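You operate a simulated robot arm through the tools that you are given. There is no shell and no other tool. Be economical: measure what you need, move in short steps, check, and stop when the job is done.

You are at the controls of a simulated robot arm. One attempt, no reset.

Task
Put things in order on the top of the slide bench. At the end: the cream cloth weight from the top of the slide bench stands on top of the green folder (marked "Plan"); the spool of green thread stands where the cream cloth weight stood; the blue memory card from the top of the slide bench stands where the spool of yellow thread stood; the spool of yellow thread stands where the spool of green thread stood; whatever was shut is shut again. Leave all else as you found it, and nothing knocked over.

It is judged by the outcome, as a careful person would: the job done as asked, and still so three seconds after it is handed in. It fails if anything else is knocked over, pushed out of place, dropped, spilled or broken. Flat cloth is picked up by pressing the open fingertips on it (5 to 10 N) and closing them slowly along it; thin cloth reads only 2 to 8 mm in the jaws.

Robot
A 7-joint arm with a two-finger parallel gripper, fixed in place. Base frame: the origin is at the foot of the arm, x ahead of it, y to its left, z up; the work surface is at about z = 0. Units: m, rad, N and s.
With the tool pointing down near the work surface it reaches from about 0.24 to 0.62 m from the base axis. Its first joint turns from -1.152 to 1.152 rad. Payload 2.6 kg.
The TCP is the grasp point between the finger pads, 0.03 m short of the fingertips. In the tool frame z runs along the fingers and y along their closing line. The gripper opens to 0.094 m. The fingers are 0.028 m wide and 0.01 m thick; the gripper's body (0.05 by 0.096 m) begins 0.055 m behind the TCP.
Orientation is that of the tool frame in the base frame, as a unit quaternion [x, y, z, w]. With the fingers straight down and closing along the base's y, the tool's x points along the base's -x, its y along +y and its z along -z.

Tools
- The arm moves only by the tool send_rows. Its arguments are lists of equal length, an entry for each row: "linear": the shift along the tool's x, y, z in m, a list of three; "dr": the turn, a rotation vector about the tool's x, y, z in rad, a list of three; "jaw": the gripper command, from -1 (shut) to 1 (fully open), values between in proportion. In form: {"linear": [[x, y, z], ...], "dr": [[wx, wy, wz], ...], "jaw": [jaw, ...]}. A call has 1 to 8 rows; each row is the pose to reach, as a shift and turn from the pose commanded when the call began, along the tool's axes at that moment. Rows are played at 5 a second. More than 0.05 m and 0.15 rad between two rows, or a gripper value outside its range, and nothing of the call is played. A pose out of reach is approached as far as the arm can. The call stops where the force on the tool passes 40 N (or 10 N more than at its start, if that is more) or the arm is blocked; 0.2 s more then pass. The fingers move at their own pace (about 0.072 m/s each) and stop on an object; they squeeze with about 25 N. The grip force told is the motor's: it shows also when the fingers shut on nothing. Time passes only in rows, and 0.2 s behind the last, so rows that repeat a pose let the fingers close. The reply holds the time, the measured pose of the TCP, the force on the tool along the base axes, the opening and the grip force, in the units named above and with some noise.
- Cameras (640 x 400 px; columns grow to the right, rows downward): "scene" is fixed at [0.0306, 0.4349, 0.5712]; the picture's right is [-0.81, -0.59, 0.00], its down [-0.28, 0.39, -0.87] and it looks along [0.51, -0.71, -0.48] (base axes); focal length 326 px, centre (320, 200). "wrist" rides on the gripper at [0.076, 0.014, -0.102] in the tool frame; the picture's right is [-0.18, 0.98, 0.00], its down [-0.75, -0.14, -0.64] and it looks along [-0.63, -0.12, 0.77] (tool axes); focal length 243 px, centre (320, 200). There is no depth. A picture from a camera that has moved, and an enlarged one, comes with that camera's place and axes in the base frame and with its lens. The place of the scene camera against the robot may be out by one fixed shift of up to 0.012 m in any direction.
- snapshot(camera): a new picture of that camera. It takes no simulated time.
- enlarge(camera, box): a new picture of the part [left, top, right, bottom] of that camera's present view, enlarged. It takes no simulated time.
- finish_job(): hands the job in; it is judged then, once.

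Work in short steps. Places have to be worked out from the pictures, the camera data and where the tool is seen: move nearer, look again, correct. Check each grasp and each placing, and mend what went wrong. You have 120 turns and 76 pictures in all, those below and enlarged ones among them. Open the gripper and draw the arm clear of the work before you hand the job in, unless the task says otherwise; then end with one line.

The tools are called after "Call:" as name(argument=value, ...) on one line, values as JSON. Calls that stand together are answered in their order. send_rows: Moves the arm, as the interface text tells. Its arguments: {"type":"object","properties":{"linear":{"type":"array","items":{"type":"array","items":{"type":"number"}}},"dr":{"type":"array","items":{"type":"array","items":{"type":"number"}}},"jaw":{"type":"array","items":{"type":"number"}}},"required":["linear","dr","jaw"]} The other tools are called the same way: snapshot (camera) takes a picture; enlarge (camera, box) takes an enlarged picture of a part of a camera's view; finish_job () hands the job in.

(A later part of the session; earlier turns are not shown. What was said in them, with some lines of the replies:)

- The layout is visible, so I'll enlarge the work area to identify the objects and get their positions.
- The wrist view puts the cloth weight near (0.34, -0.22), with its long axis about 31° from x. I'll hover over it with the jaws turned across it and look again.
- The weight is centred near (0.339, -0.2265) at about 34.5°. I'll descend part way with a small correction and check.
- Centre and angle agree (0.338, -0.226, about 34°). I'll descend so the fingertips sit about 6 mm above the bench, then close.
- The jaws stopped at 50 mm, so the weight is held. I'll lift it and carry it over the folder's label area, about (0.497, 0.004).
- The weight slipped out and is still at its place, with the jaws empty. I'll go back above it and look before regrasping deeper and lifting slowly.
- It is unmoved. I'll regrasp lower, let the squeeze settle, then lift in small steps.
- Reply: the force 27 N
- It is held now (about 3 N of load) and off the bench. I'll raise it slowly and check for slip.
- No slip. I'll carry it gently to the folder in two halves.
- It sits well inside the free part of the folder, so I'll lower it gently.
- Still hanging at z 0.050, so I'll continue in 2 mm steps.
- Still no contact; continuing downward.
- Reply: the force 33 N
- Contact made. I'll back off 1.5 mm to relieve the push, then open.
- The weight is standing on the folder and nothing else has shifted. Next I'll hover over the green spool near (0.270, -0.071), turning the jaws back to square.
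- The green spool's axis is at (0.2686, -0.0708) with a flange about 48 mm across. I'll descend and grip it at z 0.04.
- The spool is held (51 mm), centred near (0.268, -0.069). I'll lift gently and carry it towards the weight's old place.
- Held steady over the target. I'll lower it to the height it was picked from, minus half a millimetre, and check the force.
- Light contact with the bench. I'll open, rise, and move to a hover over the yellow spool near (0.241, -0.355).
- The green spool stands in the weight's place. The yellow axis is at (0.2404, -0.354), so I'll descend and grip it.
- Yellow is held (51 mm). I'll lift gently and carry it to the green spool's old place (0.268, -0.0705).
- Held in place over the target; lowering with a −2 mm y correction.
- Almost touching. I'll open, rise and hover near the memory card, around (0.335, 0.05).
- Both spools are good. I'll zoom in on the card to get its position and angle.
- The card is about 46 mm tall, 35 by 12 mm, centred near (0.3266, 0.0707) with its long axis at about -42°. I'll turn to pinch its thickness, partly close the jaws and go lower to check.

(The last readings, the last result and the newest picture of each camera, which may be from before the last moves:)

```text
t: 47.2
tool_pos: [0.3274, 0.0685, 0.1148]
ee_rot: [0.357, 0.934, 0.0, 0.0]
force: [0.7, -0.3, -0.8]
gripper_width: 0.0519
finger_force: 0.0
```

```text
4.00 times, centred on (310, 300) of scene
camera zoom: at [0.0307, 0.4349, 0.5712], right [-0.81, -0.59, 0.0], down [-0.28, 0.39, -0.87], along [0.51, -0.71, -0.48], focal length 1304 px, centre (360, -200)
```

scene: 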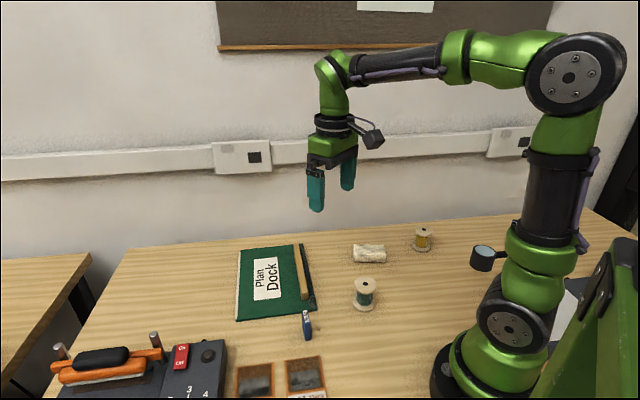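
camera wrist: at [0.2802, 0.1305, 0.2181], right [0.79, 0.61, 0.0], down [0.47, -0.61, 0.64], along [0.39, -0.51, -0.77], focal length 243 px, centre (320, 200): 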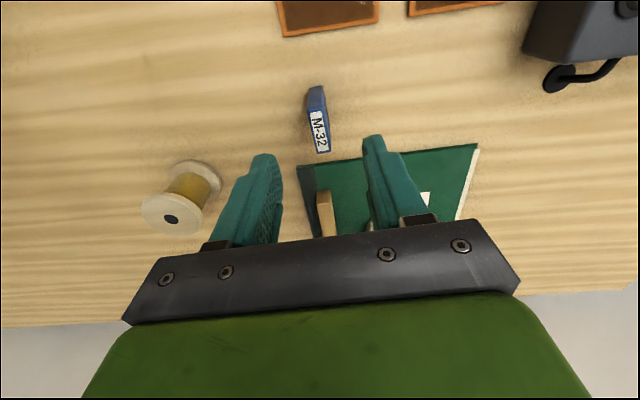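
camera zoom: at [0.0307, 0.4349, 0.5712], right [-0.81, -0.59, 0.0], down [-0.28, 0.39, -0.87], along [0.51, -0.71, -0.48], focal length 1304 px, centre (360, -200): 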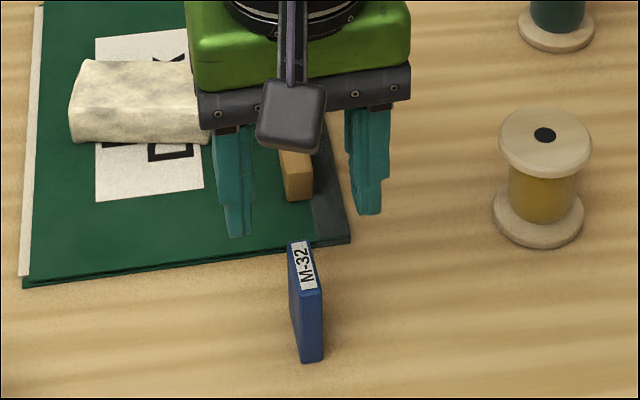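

The card is centred between the fingers and aligned. Descending to z about 0.037 and closing.

Call:
send_rows(linear=[[0, 0, 0.03], [0, 0, 0.06], [0, 0, 0.074], [0, 0, 0.078], [0, 0, 0.078], [0, 0, 0.078], [0, 0, 0.078], [0, 0, 0.078]], dr=[[0, 0, 0], [0, 0, 0], [0, 0, 0], [0, 0, 0], [0, 0, 0], [0, 0, 0], [0, 0, 0], [0, 0, 0]], jaw=[0.1, 0.1, 0.1, 0.1, -0.3, -0.7, -1, -1])

Call:
snapshot(camera="wrist")

```text
t: 49.0
tool_pos: [0.3275, 0.068, 0.0379]
ee_rot: [0.357, 0.934, 0.0, 0.0]
force: [-0.7, -0.2, -0.2]
gripper_width: 0.0156
finger_force: 25.0
```

```text
39 pictures are left
camera wrist: at [0.2812, 0.1298, 0.1413], right [0.79, 0.61, 0.0], down [0.47, -0.61, 0.64], along [0.39, -0.51, -0.77], focal length 243 px, centre (320, 200)
```

wrist: 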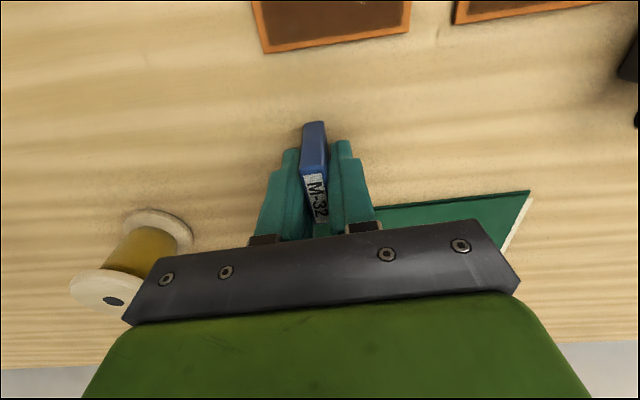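

The card is pinched (15.6 mm). Lifting it gently above spool height, then carrying it to the yellow spool's old place.

Call:
send_rows(linear=[[0, 0, -0.004], [0, 0, -0.012], [0, 0, -0.025], [0, 0, -0.04], [0, 0, -0.057], [0, 0, -0.074], [0, 0, -0.086], [0, 0, -0.09]], dr=[[0, 0, 0], [0, 0, 0], [0, 0, 0], [0, 0, 0], [0, 0, 0], [0, 0, 0], [0, 0, 0], [0, 0, 0]], jaw=[-1, -1, -1, -1, -1, -1, -1, -1])

Call:
send_rows(linear=[[-0.006, -0.0103, 0], [-0.018, -0.0308, 0], [-0.034, -0.0582, 0], [-0.051, -0.0872, 0], [-0.068, -0.1163, 0], [-0.085, -0.1454, 0], [-0.1, -0.171, 0], [-0.1087, -0.1859, 0]], dr=[[0, 0, 0], [0, 0, 0], [0, 0, 0], [0, 0, 0], [0, 0, 0], [0, 0, 0], [0, 0, 0], [0, 0, 0]], jaw=[-1, -1, -1, -1, -1, -1, -1, -1])

Call:
send_rows(linear=[[-0.006, -0.0103, 0], [-0.018, -0.0308, 0], [-0.034, -0.0582, 0], [-0.051, -0.0872, 0], [-0.068, -0.1163, 0], [-0.085, -0.1454, 0], [-0.1, -0.171, 0], [-0.1087, -0.1859, 0]], dr=[[0, 0, 0], [0, 0, 0], [0, 0, 0], [0, 0, 0], [0, 0, 0], [0, 0, 0], [0, 0, 0], [0, 0, 0]], jaw=[-1, -1, -1, -1, -1, -1, -1, -1])

Call:
snapshot(camera="wrist")

Call:
snapshot(camera="scene")

```text
t: 50.8
tool_pos: [0.3279, 0.0669, 0.1278]
ee_rot: [0.356, 0.934, 0.0, 0.0]
force: [0.4, -0.3, 0.3]
gripper_width: 0.0154
finger_force: 24.8
```

```text
t: 52.6
tool_pos: [0.2846, -0.1441, 0.1283]
ee_rot: [0.357, 0.934, 0.001, 0.0]
force: [-1.0, 0.6, -0.7]
gripper_width: 0.0154
finger_force: 25.2
```

```text
t: 54.4
tool_pos: [0.2423, -0.3562, 0.1276]
ee_rot: [0.357, 0.934, 0.0, 0.0]
force: [0.2, 0.5, 0.0]
gripper_width: 0.0156
finger_force: 24.8
```

```text
38 pictures are left
camera wrist: at [0.1945, -0.2942, 0.2307], right [0.79, 0.61, 0.0], down [0.47, -0.61, 0.64], along [0.39, -0.51, -0.77], focal length 243 px, centre (320, 200)
```

wrist: 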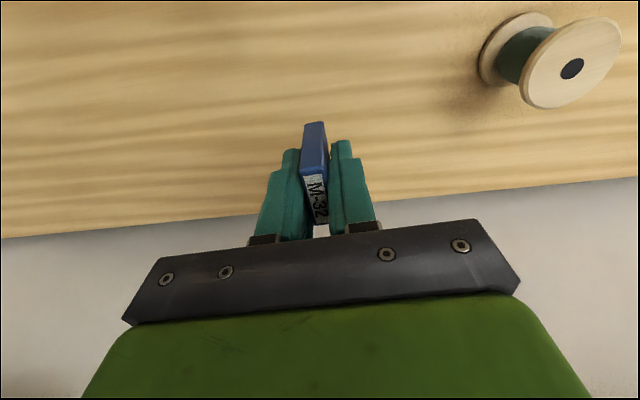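

```text
37 pictures are left
```

scene: 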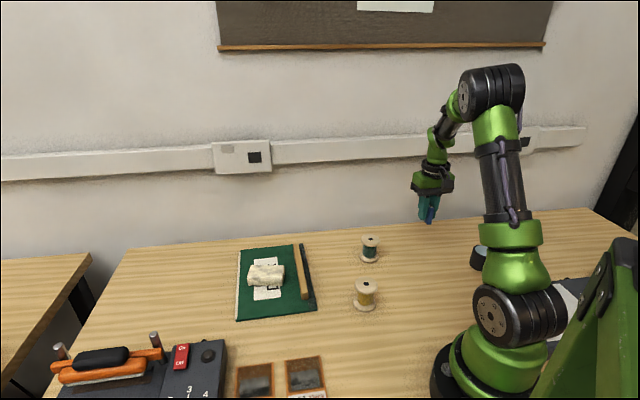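

The card is still upright in the jaws above its place. I'll lower it gently with a small correction.

Call:
send_rows(linear=[[0.002, 0.001, 0.012], [0.002, 0.001, 0.03], [0.002, 0.001, 0.05], [0.002, 0.001, 0.068], [0.002, 0.001, 0.08], [0.002, 0.001, 0.087], [0.002, 0.001, 0.0898], [0.002, 0.001, 0.0898]], dr=[[0, 0, 0], [0, 0, 0], [0, 0, 0], [0, 0, 0], [0, 0, 0], [0, 0, 0], [0, 0, 0], [0, 0, 0]], jaw=[-1, -1, -1, -1, -1, -1, -1, -1])

Call:
enlarge(camera="scene", box=[370, 190, 470, 270])

```text
t: 56.2
tool_pos: [0.241, -0.352, 0.0376]
ee_rot: [0.357, 0.934, 0.0, 0.0]
force: [0.9, -0.2, -0.7]
gripper_width: 0.0155
finger_force: 24.9
```

```text
5.00 times, centred on (420, 230) of scene
camera zoom: at [0.0307, 0.4349, 0.5712], right [-0.81, -0.59, 0.0], down [-0.28, 0.39, -0.87], along [0.51, -0.71, -0.48], focal length 1630 px, centre (-180, 50)
```

zoom: 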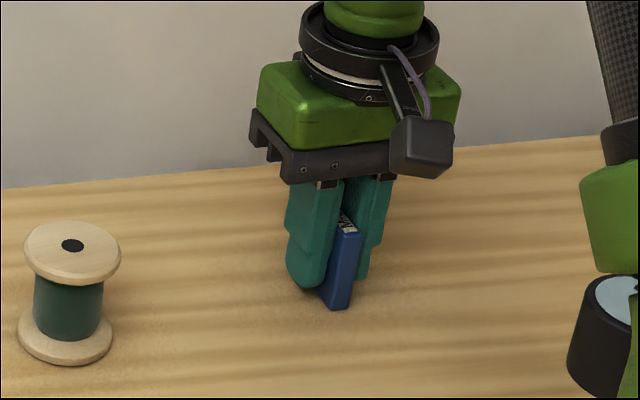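

Very close to contact; I'll go 1 mm further to be sure the card is seated.

Call:
send_rows(linear=[[0, 0, 0.0005], [0, 0, 0.001], [0, 0, 0.001]], dr=[[0, 0, 0], [0, 0, 0], [0, 0, 0]], jaw=[-1, -1, -1])

```text
t: 57.0
tool_pos: [0.241, -0.3532, 0.0372]
ee_rot: [0.358, 0.934, -0.001, 0.001]
force: [-1.7, 3.7, 15.4]
gripper_width: 0.0155
finger_force: 25.1
```

Seated. I'll ease off slightly, open slowly, and rise straight up.

Call:
send_rows(linear=[[0, 0, -0.0007], [0, 0, -0.0007], [0, 0, -0.0007], [0, 0, -0.0007], [0, 0, -0.0007], [0, 0, -0.0007]], dr=[[0, 0, 0], [0, 0, 0], [0, 0, 0], [0, 0, 0], [0, 0, 0], [0, 0, 0]], jaw=[-1, -0.6, -0.4, -0.1, 0.1, 0.2])

Call:
send_rows(linear=[[0, 0, -0.01], [0, 0, -0.03], [0, 0, -0.06], [0, 0, -0.1], [0, 0, -0.14], [0, 0, -0.18]], dr=[[0, 0, 0], [0, 0, 0], [0, 0, 0], [0, 0, 0], [0, 0, 0], [0, 0, 0]], jaw=[0.2, 0.2, 0.2, 0.5, 1, 1])

Call:
snapshot(camera="scene")

Call:
enlarge(camera="scene", box=[220, 210, 460, 360])

Call:
snapshot(camera="wrist")

```text
t: 58.4
tool_pos: [0.2413, -0.352, 0.0378]
ee_rot: [0.357, 0.934, 0.0, 0.0]
force: [-0.5, 0.1, 0.9]
gripper_width: 0.0564
finger_force: 0.0
```

```text
t: 59.8
tool_pos: [0.2428, -0.352, 0.2192]
ee_rot: [0.358, 0.934, 0.0, -0.001]
force: [-0.8, 0.0, 0.5]
gripper_width: 0.094
finger_force: 0.1
```

```text
35 pictures are left
```

scene: 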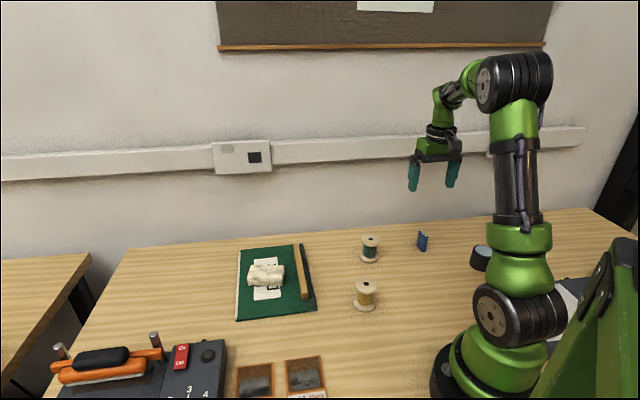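

```text
2.67 times, centred on (340, 285) of scene
camera zoom: at [0.0307, 0.4349, 0.5712], right [-0.81, -0.59, 0.0], down [-0.28, 0.39, -0.87], along [0.51, -0.71, -0.48], focal length 870 px, centre (267, -27)
```

zoom: 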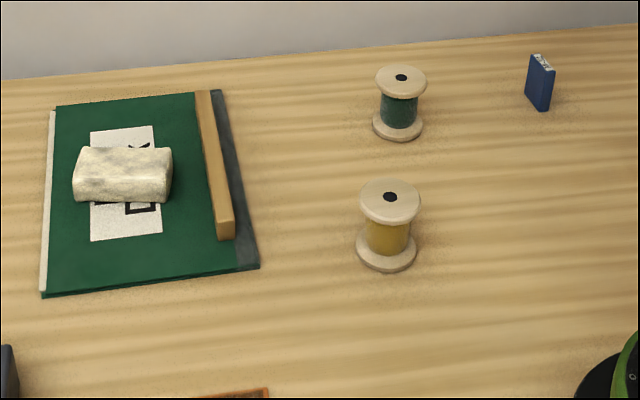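

```text
33 pictures are left
camera wrist: at [0.1955, -0.2895, 0.3224], right [0.79, 0.61, 0.0], down [0.47, -0.61, 0.64], along [0.39, -0.51, -0.77], focal length 243 px, centre (320, 200)
```

wrist: 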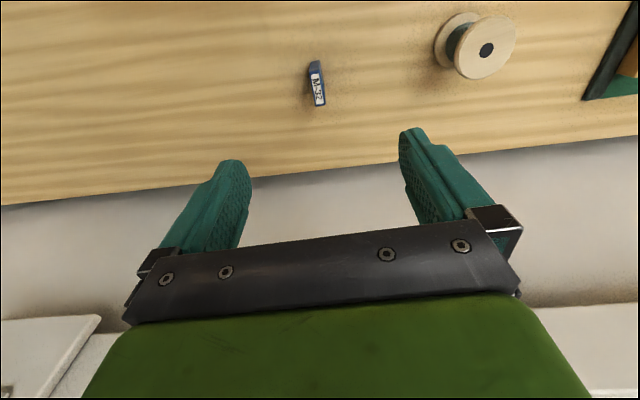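

All four items stand upright in their new places, the folder and its bar have not moved, and the gripper is open and clear at z 0.22. Handing in the job.

Call:
finish_job()

```text
The job is handed in.
```

The job is done and handed in: the cloth weight stands on the "Plan" folder, the green spool is in the weight's old place, the yellow spool in the green's, and the memory card in the yellow's. The weight slipped from the jaws on the first try but stayed in its place. Nothing was opened or knocked over.
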